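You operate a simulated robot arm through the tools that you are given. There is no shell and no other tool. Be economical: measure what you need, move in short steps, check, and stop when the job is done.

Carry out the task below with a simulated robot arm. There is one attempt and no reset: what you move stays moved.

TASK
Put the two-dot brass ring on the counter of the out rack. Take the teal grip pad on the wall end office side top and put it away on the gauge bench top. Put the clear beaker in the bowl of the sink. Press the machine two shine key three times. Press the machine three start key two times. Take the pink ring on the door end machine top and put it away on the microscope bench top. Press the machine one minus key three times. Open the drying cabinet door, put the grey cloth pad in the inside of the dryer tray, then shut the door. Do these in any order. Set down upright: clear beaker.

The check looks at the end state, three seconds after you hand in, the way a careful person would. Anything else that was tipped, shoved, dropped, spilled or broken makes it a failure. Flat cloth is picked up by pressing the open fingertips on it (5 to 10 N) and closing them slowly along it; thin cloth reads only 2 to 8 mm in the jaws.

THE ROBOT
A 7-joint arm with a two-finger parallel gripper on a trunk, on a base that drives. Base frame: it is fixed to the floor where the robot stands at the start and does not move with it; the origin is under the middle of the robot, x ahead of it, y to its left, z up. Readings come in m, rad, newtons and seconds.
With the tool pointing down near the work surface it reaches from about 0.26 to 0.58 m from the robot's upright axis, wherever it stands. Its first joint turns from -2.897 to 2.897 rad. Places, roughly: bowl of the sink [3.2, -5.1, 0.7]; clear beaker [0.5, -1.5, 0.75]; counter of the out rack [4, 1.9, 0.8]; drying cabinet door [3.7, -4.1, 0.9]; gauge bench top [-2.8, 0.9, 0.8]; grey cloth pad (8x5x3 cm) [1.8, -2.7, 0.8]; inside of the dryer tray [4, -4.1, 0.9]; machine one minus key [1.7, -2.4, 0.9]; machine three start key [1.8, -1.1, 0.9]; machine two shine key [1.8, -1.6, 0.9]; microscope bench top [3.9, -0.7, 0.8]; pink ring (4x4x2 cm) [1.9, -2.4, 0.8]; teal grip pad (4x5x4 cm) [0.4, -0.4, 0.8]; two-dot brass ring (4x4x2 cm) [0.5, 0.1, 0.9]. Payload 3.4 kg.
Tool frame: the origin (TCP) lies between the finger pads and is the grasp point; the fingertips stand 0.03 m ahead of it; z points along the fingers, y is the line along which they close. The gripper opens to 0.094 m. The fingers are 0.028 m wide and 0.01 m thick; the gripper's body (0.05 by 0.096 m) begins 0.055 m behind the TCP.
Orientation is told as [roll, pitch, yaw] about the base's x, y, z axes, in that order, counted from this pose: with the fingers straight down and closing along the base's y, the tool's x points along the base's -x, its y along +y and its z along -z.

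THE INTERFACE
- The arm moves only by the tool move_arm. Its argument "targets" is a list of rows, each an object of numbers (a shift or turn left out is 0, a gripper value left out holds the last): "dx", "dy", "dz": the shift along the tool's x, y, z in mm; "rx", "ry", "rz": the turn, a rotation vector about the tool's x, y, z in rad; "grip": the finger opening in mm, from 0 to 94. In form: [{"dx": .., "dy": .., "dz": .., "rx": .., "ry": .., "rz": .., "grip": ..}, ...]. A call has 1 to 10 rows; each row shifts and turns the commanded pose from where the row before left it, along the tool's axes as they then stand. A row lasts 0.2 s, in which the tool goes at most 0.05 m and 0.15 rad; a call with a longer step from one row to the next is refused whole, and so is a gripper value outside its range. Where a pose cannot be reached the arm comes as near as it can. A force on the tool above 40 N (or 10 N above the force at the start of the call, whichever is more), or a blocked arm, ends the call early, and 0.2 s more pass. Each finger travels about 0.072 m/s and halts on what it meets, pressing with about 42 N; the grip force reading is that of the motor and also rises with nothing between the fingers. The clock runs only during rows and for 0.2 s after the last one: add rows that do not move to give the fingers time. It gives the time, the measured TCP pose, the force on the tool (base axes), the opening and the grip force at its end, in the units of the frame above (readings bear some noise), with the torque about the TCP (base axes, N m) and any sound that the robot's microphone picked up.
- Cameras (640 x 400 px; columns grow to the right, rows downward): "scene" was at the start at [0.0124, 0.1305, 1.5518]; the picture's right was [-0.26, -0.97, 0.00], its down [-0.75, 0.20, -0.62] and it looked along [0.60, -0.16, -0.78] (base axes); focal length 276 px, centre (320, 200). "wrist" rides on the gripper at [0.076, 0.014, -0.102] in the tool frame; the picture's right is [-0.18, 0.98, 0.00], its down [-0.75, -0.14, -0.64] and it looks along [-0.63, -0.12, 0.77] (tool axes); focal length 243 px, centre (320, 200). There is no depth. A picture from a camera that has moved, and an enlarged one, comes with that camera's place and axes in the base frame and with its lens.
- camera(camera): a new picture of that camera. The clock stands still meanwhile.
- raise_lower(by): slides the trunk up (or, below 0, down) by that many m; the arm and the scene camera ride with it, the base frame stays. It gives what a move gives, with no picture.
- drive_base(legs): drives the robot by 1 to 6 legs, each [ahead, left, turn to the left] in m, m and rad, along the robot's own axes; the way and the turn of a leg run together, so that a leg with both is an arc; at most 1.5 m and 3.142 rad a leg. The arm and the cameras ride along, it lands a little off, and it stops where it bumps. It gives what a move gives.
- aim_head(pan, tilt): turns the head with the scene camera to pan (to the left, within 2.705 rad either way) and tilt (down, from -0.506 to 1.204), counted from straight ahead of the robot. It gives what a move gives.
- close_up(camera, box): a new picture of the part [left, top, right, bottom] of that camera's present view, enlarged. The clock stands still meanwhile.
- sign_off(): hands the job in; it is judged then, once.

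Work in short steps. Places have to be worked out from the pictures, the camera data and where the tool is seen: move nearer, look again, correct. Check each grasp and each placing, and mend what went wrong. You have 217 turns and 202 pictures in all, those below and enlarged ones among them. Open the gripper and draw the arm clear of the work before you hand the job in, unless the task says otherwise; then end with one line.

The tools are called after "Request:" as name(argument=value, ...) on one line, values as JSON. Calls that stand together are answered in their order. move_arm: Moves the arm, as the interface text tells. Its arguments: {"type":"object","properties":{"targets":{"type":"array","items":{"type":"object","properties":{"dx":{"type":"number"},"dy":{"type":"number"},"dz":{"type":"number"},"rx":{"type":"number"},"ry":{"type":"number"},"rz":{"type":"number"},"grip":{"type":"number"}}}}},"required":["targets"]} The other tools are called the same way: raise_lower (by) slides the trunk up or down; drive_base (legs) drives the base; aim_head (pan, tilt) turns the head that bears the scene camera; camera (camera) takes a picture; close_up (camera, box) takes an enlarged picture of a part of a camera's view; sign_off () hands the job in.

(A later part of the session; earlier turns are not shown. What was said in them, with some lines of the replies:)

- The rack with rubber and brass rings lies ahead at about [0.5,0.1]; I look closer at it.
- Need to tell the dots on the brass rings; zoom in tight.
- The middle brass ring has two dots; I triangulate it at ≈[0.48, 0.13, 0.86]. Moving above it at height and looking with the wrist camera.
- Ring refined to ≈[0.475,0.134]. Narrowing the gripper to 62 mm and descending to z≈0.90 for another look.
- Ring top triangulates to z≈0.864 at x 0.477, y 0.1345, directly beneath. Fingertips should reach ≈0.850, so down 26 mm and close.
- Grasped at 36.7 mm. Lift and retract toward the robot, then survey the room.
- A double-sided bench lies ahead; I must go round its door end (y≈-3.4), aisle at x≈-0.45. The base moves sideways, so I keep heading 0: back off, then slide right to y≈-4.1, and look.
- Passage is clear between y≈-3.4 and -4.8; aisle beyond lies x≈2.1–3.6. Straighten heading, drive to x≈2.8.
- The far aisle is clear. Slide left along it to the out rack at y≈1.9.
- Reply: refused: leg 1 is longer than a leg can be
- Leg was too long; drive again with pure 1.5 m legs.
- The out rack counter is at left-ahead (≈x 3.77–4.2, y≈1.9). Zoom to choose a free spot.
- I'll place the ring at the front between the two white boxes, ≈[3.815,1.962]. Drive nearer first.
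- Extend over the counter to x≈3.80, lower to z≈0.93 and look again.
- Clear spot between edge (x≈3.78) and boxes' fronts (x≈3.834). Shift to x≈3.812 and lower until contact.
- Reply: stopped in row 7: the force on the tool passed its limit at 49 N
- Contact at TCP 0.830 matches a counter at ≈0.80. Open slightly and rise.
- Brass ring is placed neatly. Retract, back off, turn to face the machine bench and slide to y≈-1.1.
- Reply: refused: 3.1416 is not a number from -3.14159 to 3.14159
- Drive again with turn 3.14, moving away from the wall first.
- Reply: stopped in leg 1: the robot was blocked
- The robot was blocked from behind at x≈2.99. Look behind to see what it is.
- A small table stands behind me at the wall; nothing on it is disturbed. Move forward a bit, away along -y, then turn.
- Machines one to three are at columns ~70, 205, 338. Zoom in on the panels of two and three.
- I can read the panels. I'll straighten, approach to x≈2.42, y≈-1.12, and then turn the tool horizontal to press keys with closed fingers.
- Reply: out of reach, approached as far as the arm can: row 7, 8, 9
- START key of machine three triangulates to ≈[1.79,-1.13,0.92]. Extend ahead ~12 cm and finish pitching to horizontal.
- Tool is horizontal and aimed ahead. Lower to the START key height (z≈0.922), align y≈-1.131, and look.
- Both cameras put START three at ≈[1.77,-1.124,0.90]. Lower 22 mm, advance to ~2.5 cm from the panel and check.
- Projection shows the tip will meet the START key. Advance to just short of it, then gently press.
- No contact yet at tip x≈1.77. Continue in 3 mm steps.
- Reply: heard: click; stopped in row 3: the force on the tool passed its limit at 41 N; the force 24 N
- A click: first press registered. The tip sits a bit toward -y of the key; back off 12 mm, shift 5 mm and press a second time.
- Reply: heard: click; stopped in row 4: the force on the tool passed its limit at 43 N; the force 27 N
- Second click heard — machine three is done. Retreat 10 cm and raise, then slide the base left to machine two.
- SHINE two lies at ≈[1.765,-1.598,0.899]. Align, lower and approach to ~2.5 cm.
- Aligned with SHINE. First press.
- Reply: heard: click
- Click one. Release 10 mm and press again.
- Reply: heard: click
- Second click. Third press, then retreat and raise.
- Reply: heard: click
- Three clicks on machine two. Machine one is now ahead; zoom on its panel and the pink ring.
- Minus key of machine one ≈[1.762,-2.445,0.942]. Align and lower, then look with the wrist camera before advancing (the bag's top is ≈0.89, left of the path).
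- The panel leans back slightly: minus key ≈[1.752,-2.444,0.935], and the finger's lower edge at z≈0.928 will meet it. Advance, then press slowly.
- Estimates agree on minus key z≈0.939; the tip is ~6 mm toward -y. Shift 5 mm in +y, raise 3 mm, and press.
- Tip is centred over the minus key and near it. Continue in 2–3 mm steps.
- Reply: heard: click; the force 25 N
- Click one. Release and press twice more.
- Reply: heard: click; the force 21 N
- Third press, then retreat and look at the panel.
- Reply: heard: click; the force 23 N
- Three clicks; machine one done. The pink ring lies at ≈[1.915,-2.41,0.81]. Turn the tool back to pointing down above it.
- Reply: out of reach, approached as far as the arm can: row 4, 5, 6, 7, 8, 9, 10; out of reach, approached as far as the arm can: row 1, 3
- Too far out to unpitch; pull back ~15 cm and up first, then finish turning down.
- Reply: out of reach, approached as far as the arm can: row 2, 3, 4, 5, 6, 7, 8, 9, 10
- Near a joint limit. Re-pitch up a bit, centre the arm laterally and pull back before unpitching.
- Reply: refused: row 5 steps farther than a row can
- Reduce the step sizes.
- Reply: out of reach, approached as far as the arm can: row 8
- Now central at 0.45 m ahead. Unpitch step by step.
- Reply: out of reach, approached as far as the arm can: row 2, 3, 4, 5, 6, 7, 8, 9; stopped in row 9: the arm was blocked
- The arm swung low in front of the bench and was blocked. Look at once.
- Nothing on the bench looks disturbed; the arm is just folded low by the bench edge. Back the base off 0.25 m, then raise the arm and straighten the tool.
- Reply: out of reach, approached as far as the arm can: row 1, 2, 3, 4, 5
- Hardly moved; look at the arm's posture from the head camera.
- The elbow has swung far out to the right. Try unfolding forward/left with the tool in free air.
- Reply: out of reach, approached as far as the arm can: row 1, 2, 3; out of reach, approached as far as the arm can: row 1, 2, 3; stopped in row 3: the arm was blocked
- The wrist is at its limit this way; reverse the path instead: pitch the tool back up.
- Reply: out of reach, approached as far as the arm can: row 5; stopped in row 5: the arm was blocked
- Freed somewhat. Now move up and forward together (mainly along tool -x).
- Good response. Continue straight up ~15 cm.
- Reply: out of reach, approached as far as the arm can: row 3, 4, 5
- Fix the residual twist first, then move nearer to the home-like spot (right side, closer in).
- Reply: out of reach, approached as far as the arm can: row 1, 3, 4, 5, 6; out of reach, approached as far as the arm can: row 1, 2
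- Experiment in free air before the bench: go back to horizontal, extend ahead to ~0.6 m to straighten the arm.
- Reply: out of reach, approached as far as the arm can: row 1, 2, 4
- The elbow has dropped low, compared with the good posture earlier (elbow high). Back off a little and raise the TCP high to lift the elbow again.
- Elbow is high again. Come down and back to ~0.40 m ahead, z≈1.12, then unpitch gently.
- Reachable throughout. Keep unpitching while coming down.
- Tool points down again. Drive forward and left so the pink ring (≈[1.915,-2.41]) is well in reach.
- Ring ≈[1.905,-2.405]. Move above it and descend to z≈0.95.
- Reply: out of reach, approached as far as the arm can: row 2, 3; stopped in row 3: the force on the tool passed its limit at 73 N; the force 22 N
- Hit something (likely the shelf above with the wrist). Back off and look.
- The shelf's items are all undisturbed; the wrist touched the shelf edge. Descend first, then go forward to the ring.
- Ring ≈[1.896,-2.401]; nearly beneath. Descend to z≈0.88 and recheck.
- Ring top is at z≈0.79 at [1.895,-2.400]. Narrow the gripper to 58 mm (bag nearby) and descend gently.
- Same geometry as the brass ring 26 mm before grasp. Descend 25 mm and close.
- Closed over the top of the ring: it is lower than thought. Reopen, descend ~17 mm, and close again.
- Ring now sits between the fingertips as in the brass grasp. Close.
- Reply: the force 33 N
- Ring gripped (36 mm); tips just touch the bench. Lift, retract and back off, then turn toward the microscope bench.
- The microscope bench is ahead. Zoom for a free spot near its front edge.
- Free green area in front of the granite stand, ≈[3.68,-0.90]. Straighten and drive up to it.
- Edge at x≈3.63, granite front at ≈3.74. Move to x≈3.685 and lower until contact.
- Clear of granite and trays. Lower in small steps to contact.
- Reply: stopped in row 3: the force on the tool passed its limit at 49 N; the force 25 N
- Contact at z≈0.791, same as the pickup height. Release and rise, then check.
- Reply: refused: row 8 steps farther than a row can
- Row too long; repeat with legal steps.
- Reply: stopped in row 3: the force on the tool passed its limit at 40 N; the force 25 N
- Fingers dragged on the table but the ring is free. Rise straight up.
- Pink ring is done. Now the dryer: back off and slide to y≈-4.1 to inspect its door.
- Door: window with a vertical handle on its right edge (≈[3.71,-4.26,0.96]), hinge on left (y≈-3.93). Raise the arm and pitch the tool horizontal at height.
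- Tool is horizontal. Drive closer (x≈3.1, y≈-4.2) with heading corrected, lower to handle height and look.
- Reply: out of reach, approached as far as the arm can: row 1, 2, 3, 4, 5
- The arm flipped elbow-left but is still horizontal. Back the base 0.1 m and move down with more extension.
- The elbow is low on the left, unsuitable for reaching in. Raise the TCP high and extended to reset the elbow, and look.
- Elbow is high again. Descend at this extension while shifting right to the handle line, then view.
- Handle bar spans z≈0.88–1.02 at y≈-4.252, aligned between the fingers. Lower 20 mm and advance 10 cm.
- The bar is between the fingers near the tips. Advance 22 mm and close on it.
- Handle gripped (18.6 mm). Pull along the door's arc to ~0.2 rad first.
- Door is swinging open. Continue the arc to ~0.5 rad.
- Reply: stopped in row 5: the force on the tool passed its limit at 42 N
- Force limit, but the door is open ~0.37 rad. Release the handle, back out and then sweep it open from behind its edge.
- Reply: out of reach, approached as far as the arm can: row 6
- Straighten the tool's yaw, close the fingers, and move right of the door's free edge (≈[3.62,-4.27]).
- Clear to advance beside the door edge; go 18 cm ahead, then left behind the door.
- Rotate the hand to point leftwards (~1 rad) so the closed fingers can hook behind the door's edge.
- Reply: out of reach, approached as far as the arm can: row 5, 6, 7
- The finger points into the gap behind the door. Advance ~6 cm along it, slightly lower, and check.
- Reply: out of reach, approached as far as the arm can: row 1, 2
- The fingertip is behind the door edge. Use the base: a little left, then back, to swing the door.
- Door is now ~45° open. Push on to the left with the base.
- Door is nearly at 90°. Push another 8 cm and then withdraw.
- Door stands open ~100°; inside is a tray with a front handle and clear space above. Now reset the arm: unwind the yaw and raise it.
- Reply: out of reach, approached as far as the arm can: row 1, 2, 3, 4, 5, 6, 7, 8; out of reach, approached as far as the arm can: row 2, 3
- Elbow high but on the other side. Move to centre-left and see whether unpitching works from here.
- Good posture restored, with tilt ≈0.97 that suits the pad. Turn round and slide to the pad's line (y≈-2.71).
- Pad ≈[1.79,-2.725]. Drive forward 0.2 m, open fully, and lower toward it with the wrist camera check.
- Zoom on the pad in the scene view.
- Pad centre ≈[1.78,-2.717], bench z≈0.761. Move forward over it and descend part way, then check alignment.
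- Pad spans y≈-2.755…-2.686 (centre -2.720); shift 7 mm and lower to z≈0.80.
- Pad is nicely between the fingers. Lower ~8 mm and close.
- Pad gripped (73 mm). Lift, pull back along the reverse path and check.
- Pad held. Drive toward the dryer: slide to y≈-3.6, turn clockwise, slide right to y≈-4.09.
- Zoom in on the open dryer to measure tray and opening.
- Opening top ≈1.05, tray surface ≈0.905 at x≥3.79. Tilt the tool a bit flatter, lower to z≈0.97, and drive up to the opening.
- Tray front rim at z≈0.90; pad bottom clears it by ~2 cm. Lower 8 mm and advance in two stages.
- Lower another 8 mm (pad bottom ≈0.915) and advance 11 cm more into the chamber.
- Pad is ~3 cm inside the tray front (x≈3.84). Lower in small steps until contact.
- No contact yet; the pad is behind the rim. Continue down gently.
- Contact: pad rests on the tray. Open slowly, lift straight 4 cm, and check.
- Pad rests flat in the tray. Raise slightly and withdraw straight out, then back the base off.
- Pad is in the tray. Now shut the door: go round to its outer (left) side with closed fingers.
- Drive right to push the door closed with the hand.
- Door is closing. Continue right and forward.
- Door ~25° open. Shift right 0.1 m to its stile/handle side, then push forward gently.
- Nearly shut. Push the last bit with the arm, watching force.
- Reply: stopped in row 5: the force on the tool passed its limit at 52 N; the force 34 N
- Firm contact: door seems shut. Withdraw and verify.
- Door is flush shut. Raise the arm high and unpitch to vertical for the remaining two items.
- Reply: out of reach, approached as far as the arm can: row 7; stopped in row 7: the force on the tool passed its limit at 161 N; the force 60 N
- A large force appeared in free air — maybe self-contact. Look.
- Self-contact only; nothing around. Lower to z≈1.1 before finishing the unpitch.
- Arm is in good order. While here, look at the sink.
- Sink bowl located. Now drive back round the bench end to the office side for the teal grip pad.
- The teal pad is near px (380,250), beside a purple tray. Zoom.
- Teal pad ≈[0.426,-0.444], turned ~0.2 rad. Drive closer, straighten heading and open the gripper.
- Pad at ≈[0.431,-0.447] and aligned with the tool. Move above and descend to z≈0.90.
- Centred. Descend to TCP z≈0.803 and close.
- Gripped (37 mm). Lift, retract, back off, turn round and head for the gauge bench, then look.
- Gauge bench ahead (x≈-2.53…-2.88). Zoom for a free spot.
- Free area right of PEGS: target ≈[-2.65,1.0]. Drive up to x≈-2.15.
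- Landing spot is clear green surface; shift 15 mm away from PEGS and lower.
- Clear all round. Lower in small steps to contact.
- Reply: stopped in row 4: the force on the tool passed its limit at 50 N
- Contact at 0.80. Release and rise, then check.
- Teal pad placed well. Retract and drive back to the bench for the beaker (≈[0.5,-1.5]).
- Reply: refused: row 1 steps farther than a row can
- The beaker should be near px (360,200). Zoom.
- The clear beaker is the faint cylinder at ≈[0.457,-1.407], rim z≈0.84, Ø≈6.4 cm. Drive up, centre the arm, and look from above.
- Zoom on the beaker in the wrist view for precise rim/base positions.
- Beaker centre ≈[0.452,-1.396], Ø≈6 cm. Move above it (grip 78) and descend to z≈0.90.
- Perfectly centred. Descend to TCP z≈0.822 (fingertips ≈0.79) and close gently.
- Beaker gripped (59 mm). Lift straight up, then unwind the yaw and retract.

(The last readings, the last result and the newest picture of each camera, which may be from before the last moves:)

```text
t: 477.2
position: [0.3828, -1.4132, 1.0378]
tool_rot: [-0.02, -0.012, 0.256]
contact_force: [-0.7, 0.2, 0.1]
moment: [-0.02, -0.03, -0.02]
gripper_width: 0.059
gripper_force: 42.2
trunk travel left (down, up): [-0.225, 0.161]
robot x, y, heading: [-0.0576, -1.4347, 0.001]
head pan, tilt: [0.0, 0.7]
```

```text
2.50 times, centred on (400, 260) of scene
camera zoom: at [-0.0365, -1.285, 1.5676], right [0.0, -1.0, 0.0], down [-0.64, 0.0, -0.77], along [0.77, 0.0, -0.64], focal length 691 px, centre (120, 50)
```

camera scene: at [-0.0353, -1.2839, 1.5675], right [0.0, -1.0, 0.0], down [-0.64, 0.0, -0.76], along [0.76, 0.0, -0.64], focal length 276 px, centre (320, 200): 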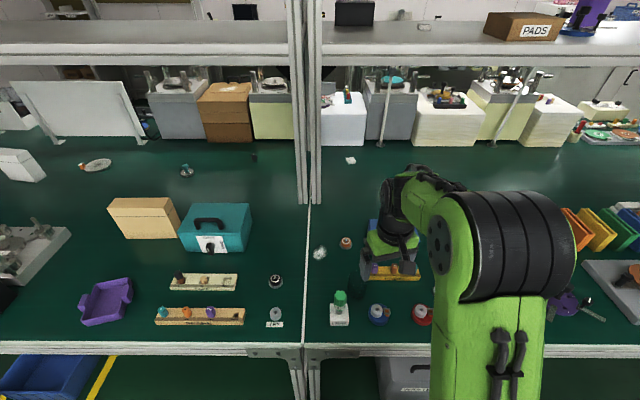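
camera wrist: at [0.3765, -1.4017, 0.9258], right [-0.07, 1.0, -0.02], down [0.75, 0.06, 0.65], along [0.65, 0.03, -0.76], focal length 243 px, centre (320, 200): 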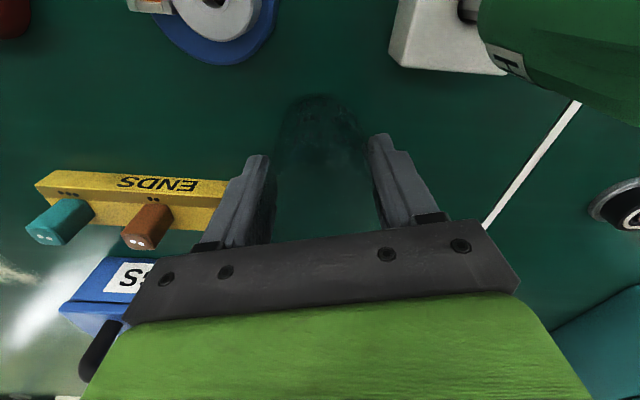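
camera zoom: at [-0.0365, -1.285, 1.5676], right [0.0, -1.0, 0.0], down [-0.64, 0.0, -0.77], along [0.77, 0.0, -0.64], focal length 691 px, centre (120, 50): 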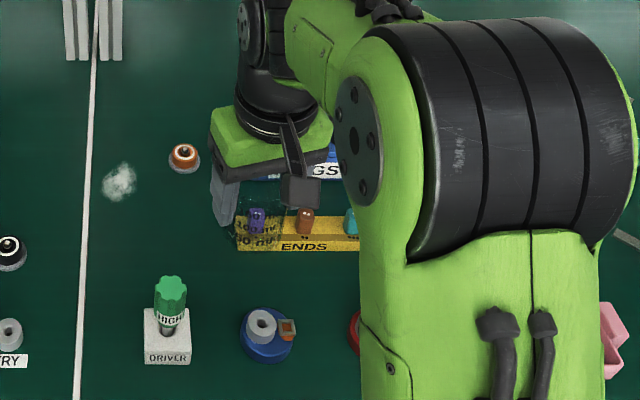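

Beaker is held upright. Drive round the bench end to x≈2.75, y≈-4.1.

Request:
drive_base(legs=[[-0.42, 0, 0], [0, -1.5, 0], [0, -1.18, 0], [1.5, 0, 0], [1.5, 0, 0], [0.2, 0, 0]])

Request:
drive_base(legs=[[0, 0, -1.57]])

Request:
aim_head(pan=0.3, tilt=0.65)

Request:
camera(camera="scene")

```text
t: 507.5
position: [3.1635, -4.0822, 1.0366]
tool_rot: [-0.018, -0.01, 0.238]
contact_force: [0.2, 0.5, -0.9]
moment: [0.03, 0.01, -0.04]
gripper_width: 0.0589
gripper_force: 41.5
trunk travel left (down, up): [-0.225, 0.161]
robot x, y, heading: [2.7184, -4.097, -0.013]
head pan, tilt: [0.0, 0.7]
```

```text
t: 511.7
position: [2.7398, -4.54, 1.0377]
tool_rot: [-0.018, -0.009, -1.317]
contact_force: [-0.6, 0.9, -0.8]
moment: [-0.03, -0.03, -0.01]
gripper_width: 0.0589
gripper_force: 41.9
trunk travel left (down, up): [-0.225, 0.161]
robot x, y, heading: [2.7201, -4.0953, -1.566]
head pan, tilt: [0.0, 0.7]
```

```text
t: 512.5
position: [2.7408, -4.5395, 1.038]
tool_rot: [-0.019, -0.01, -1.316]
contact_force: [1.4, -0.3, -0.6]
moment: [0.02, 0.02, -0.02]
gripper_width: 0.0588
gripper_force: 42.1
trunk travel left (down, up): [-0.225, 0.161]
robot x, y, heading: [2.7192, -4.0942, -1.568]
head pan, tilt: [0.3, 0.649]
```

```text
39 pictures are left
camera scene: at [2.8964, -4.1208, 1.5719], right [-0.95, -0.3, 0.0], down [-0.18, 0.58, -0.8], along [0.24, -0.76, -0.6], focal length 276 px, centre (320, 200)
```

scene: 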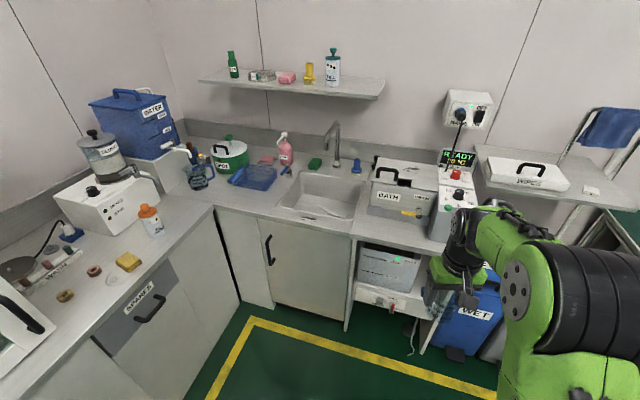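

Sink bowl spans x≈3.03–3.35, y≈-5.0…-5.29. Target [3.19,-5.08]. Slide left and approach.

Request:
drive_base(legs=[[0, 0.45, -0.003], [0.44, 0, 0]])

Request:
camera(camera="wrist")

Request:
aim_head(pan=0.2, tilt=0.85)

Request:
camera(camera="scene")

```text
t: 517.5
position: [3.1823, -4.9862, 1.0375]
tool_rot: [-0.017, -0.01, -1.328]
contact_force: [0.3, 0.3, -1.7]
moment: [0.02, -0.02, -0.06]
gripper_width: 0.0588
gripper_force: 41.6
trunk travel left (down, up): [-0.225, 0.161]
robot x, y, heading: [3.1659, -4.5402, -1.577]
head pan, tilt: [0.3, 0.649]
```

```text
38 pictures are left
camera wrist: at [3.1797, -4.9063, 1.1391], right [1.0, 0.06, -0.02], down [0.05, -0.76, 0.65], along [0.03, -0.65, -0.76], focal length 243 px, centre (320, 200)
```

wrist: 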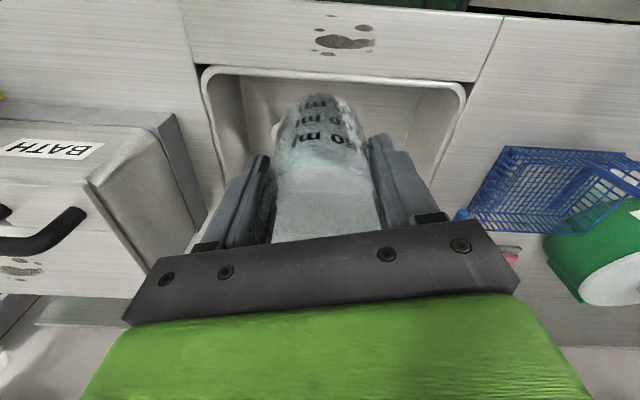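

```text
t: 518.2
position: [3.1821, -4.9849, 1.0372]
tool_rot: [-0.018, -0.012, -1.329]
contact_force: [-0.5, -0.4, -0.4]
moment: [-0.01, -0.01, 0.03]
gripper_width: 0.059
gripper_force: 41.4
trunk travel left (down, up): [-0.225, 0.161]
robot x, y, heading: [3.1671, -4.5407, -1.578]
head pan, tilt: [0.201, 0.85]
```

```text
37 pictures are left
camera scene: at [3.3332, -4.5619, 1.5553], right [-0.98, -0.19, 0.0], down [-0.14, 0.74, -0.66], along [0.13, -0.65, -0.75], focal length 276 px, centre (320, 200)
```

scene: 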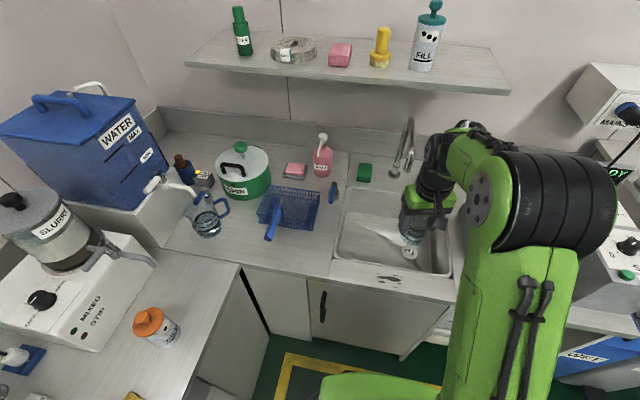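

Zoom on the bowl interior to choose a flat spot.

Request:
close_up(camera="scene", box=[320, 170, 480, 290])

```text
3.33 times, centred on (400, 230) of scene
camera zoom: at [3.3332, -4.5619, 1.5553], right [-0.98, -0.19, 0.0], down [-0.14, 0.74, -0.66], along [0.13, -0.65, -0.75], focal length 921 px, centre (53, 100)
```

zoom: 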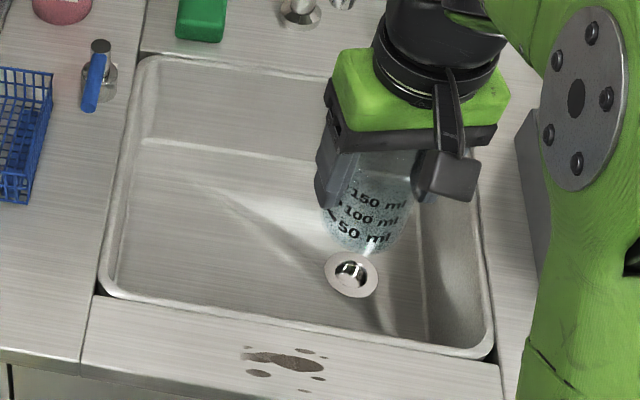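

Drain is at ≈[3.12,-5.13]; the flat floor left of it at [3.25,-5.12] is suitable. Edge forward 5 cm, then move over it.

Request:
drive_base(legs=[[0.05, 0, 0.008]])

Request:
move_arm(targets=[{"dx": -33, "dy": 15}, {"dx": -33, "dy": 15}, {"dx": -32, "dy": 15}, {"dz": 40}, {"dz": 40}])

Request:
camera(camera="wrist")

Request:
close_up(camera="scene", box=[300, 150, 480, 290])

```text
t: 519.2
position: [3.1852, -5.0377, 1.0375]
tool_rot: [-0.018, -0.009, -1.319]
contact_force: [1.2, -0.1, 0.0]
moment: [0.06, -0.01, 0.0]
gripper_width: 0.059
gripper_force: 42.3
trunk travel left (down, up): [-0.225, 0.161]
robot x, y, heading: [3.1697, -4.5917, -1.572]
head pan, tilt: [0.201, 0.85]
```

```text
t: 520.4
position: [3.2537, -5.1211, 0.9566]
tool_rot: [-0.019, -0.011, -1.32]
contact_force: [0.1, -1.0, -2.0]
moment: [-0.01, 0.0, 0.02]
gripper_width: 0.0591
gripper_force: 42.4
trunk travel left (down, up): [-0.225, 0.161]
robot x, y, heading: [3.167, -4.5917, -1.571]
head pan, tilt: [0.201, 0.85]
```

```text
35 pictures are left
camera wrist: at [3.2504, -5.0398, 1.0585], right [1.0, 0.07, -0.02], down [0.06, -0.76, 0.65], along [0.03, -0.65, -0.76], focal length 243 px, centre (320, 200)
```

wrist: 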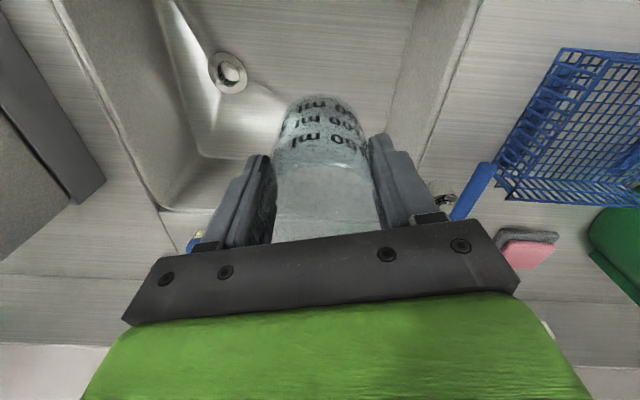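

```text
2.86 times, centred on (390, 220) of scene
camera zoom: at [3.3335, -4.6123, 1.5552], right [-0.98, -0.2, 0.0], down [-0.15, 0.74, -0.66], along [0.13, -0.65, -0.75], focal length 789 px, centre (120, 143)
```

zoom: 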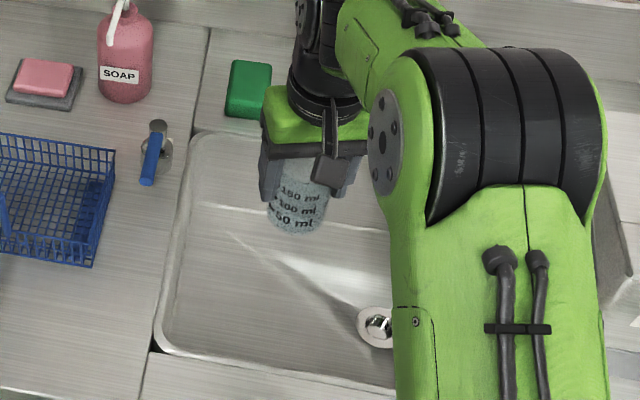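

Spot is clear, drain well to the side. Lower to z≈0.80, then small steps.

Request:
move_arm(targets=[{"dz": 40}, {"dz": 40}, {"dz": 40}, {"dz": 30}, {"dz": 10}])

Request:
camera(camera="wrist")

```text
t: 521.6
position: [3.2497, -5.1214, 0.7973]
tool_rot: [-0.018, -0.011, -1.32]
contact_force: [0.7, -0.7, -0.3]
moment: [0.0, 0.0, 0.02]
gripper_width: 0.0585
gripper_force: 41.9
trunk travel left (down, up): [-0.225, 0.161]
robot x, y, heading: [3.1682, -4.5947, -1.57]
head pan, tilt: [0.201, 0.85]
```

```text
33 pictures are left
camera wrist: at [3.2459, -5.042, 0.8994], right [1.0, 0.07, -0.02], down [0.06, -0.76, 0.65], along [0.03, -0.65, -0.76], focal length 243 px, centre (320, 200)
```

wrist: 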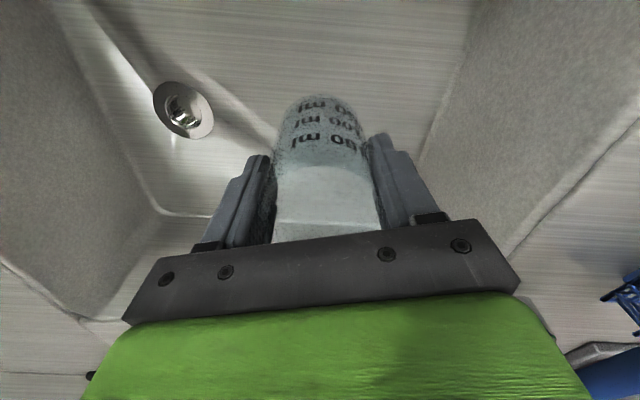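

Floor triangulates to z≈0.664, so contact at TCP≈0.728. Lower 50 mm, then in 4 mm steps.

Request:
move_arm(targets=[{"dz": 25}, {"dz": 22}, {"dz": 8}, {"dz": 4}, {"dz": 4}, {"dz": 4}, {"dz": 4}, {"dz": 4}])

```text
t: 523.4
position: [3.2474, -5.124, 0.7228]
tool_rot: [-0.019, -0.01, -1.318]
contact_force: [-0.7, -0.2, -1.2]
moment: [0.04, -0.01, -0.01]
gripper_width: 0.0588
gripper_force: 42.1
trunk travel left (down, up): [-0.225, 0.161]
robot x, y, heading: [3.1697, -4.5927, -1.569]
head pan, tilt: [0.201, 0.85]
```

Request:
move_arm(targets=[{"dz": 4}, {"dz": 4}, {"dz": 3}, {"dz": 3}])

Request:
camera(camera="wrist")

```text
t: 524.4
position: [3.2476, -5.1229, 0.7085]
tool_rot: [-0.02, -0.009, -1.32]
contact_force: [-1.3, 1.2, 10.8]
moment: [0.15, -0.2, 0.05]
gripper_width: 0.0581
gripper_force: 41.9
trunk travel left (down, up): [-0.225, 0.161]
robot x, y, heading: [3.1675, -4.5937, -1.575]
head pan, tilt: [0.201, 0.85]
```

```text
32 pictures are left
camera wrist: at [3.2447, -5.0439, 0.8104], right [1.0, 0.07, -0.02], down [0.06, -0.76, 0.65], along [0.03, -0.65, -0.76], focal length 243 px, centre (320, 200)
```

wrist: 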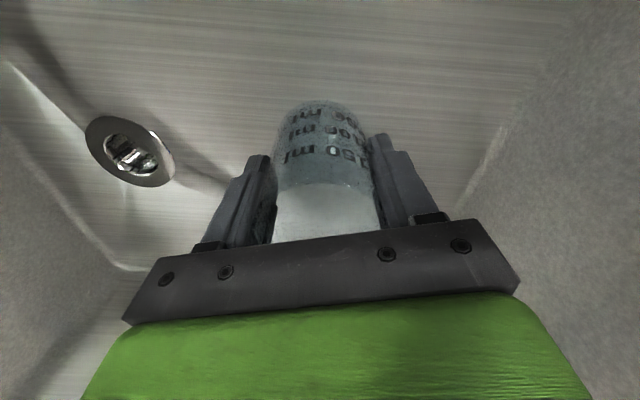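

Light contact (11 N): beaker bottom is on the floor. Release slowly and rise.

Request:
move_arm(targets=[{"grip": 62}, {"grip": 67}, {"grip": 73}, {}, {"dz": -15}, {"dz": -30}, {"dz": -40}, {"dz": -40}])

Request:
camera(camera="wrist")

```text
t: 526.2
position: [3.2498, -5.1214, 0.8341]
tool_rot: [-0.02, -0.009, -1.32]
contact_force: [0.7, -0.8, -0.2]
moment: [-0.04, 0.0, -0.01]
gripper_width: 0.073
gripper_force: 0.0
trunk travel left (down, up): [-0.225, 0.161]
robot x, y, heading: [3.1649, -4.5894, -1.569]
head pan, tilt: [0.201, 0.85]
```

```text
31 pictures are left
camera wrist: at [3.2469, -5.0421, 0.9361], right [1.0, 0.07, -0.02], down [0.06, -0.76, 0.65], along [0.03, -0.65, -0.76], focal length 243 px, centre (320, 200)
```

wrist: 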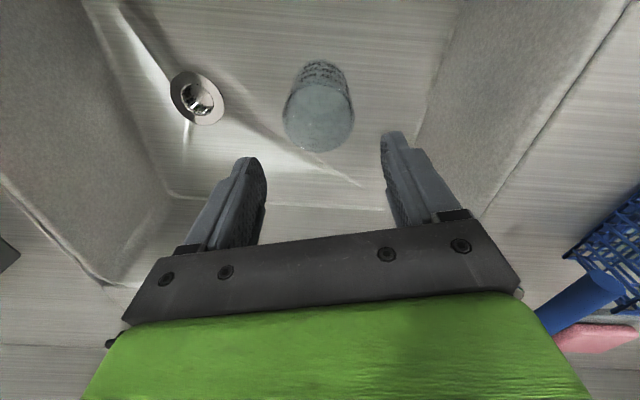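

The beaker stands upright in the bowl. Raise, retract and back off, then a final look.

Request:
move_arm(targets=[{"dz": -45}, {"dz": -45}, {"dz": -45}, {"dz": -45}, {"dx": 40}, {"dx": 40}, {"dx": 30}])

Request:
drive_base(legs=[[-0.45, 0, 0]])

Request:
aim_head(pan=0.5, tilt=0.65)

Request:
camera(camera="scene")

```text
t: 527.8
position: [3.2237, -5.0125, 1.0142]
tool_rot: [-0.019, -0.012, -1.32]
contact_force: [0.2, -0.1, -0.1]
moment: [0.01, -0.01, 0.0]
gripper_width: 0.073
gripper_force: 0.0
trunk travel left (down, up): [-0.225, 0.161]
robot x, y, heading: [3.1687, -4.5913, -1.57]
head pan, tilt: [0.201, 0.85]
```

```text
t: 530.5
position: [3.2234, -4.5577, 1.0137]
tool_rot: [-0.021, -0.012, -1.326]
contact_force: [-0.1, 0.2, -0.3]
moment: [-0.02, -0.04, -0.03]
gripper_width: 0.0731
gripper_force: 0.0
trunk travel left (down, up): [-0.225, 0.161]
robot x, y, heading: [3.1667, -4.1373, -1.578]
head pan, tilt: [0.201, 0.85]
```

```text
t: 531.3
position: [3.2235, -4.5595, 1.0151]
tool_rot: [-0.02, -0.011, -1.326]
contact_force: [-0.2, -0.2, 0.0]
moment: [-0.02, -0.01, 0.01]
gripper_width: 0.073
gripper_force: 0.0
trunk travel left (down, up): [-0.225, 0.161]
robot x, y, heading: [3.17, -4.1338, -1.582]
head pan, tilt: [0.499, 0.649]
```

```text
30 pictures are left
camera scene: at [3.3607, -4.1569, 1.5719], right [-0.88, -0.47, 0.0], down [-0.29, 0.53, -0.8], along [0.38, -0.7, -0.61], focal length 276 px, centre (320, 200)
```

scene: 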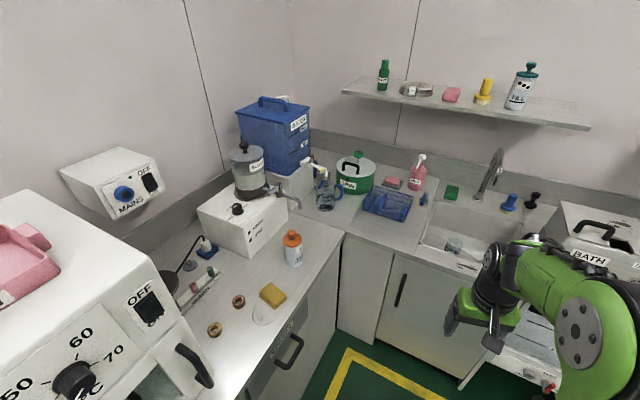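

The beaker is upright in the sink. One check that the dryer door is still fully shut.

Request:
aim_head(pan=1.2, tilt=0.85)

Request:
camera(camera="scene")

```text
t: 532.4
position: [3.2237, -4.5584, 1.0144]
tool_rot: [-0.019, -0.01, -1.327]
contact_force: [0.7, 0.3, -0.3]
moment: [0.01, 0.0, 0.03]
gripper_width: 0.0729
gripper_force: 0.0
trunk travel left (down, up): [-0.225, 0.161]
robot x, y, heading: [3.1664, -4.1366, -1.576]
head pan, tilt: [1.201, 0.85]
```

```text
29 pictures are left
camera scene: at [3.3924, -4.1093, 1.5553], right [-0.37, -0.93, 0.0], down [-0.7, 0.28, -0.66], along [0.61, -0.24, -0.75], focal length 276 px, centre (320, 200)
```

scene: 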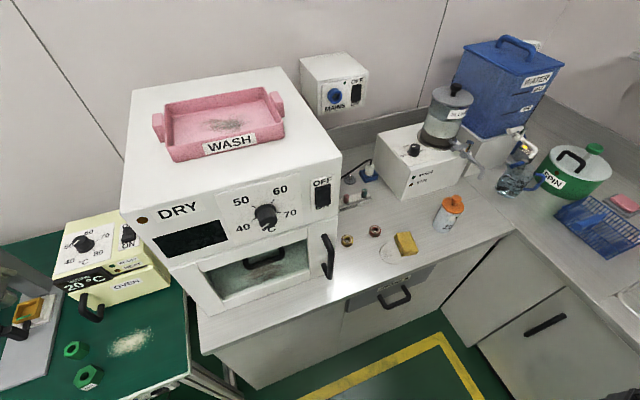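

The door is flush shut, all items are placed, the gripper is open and the arm clear. Handing in.

Request:
sign_off()

```text
The job is handed in.
```

All the tasks are done and the job is handed in. The two-dot brass ring, teal grip pad, pink ring and clear beaker (upright) are each in the place you named. Each key clicked the number of times asked, and the grey cloth pad is in the dryer tray with the door shut. The arm bumped a shelf edge, the robot base was blocked once by a small wall table, and the arm folded low at the bench front; nothing looked disturbed in the pictures afterwards.
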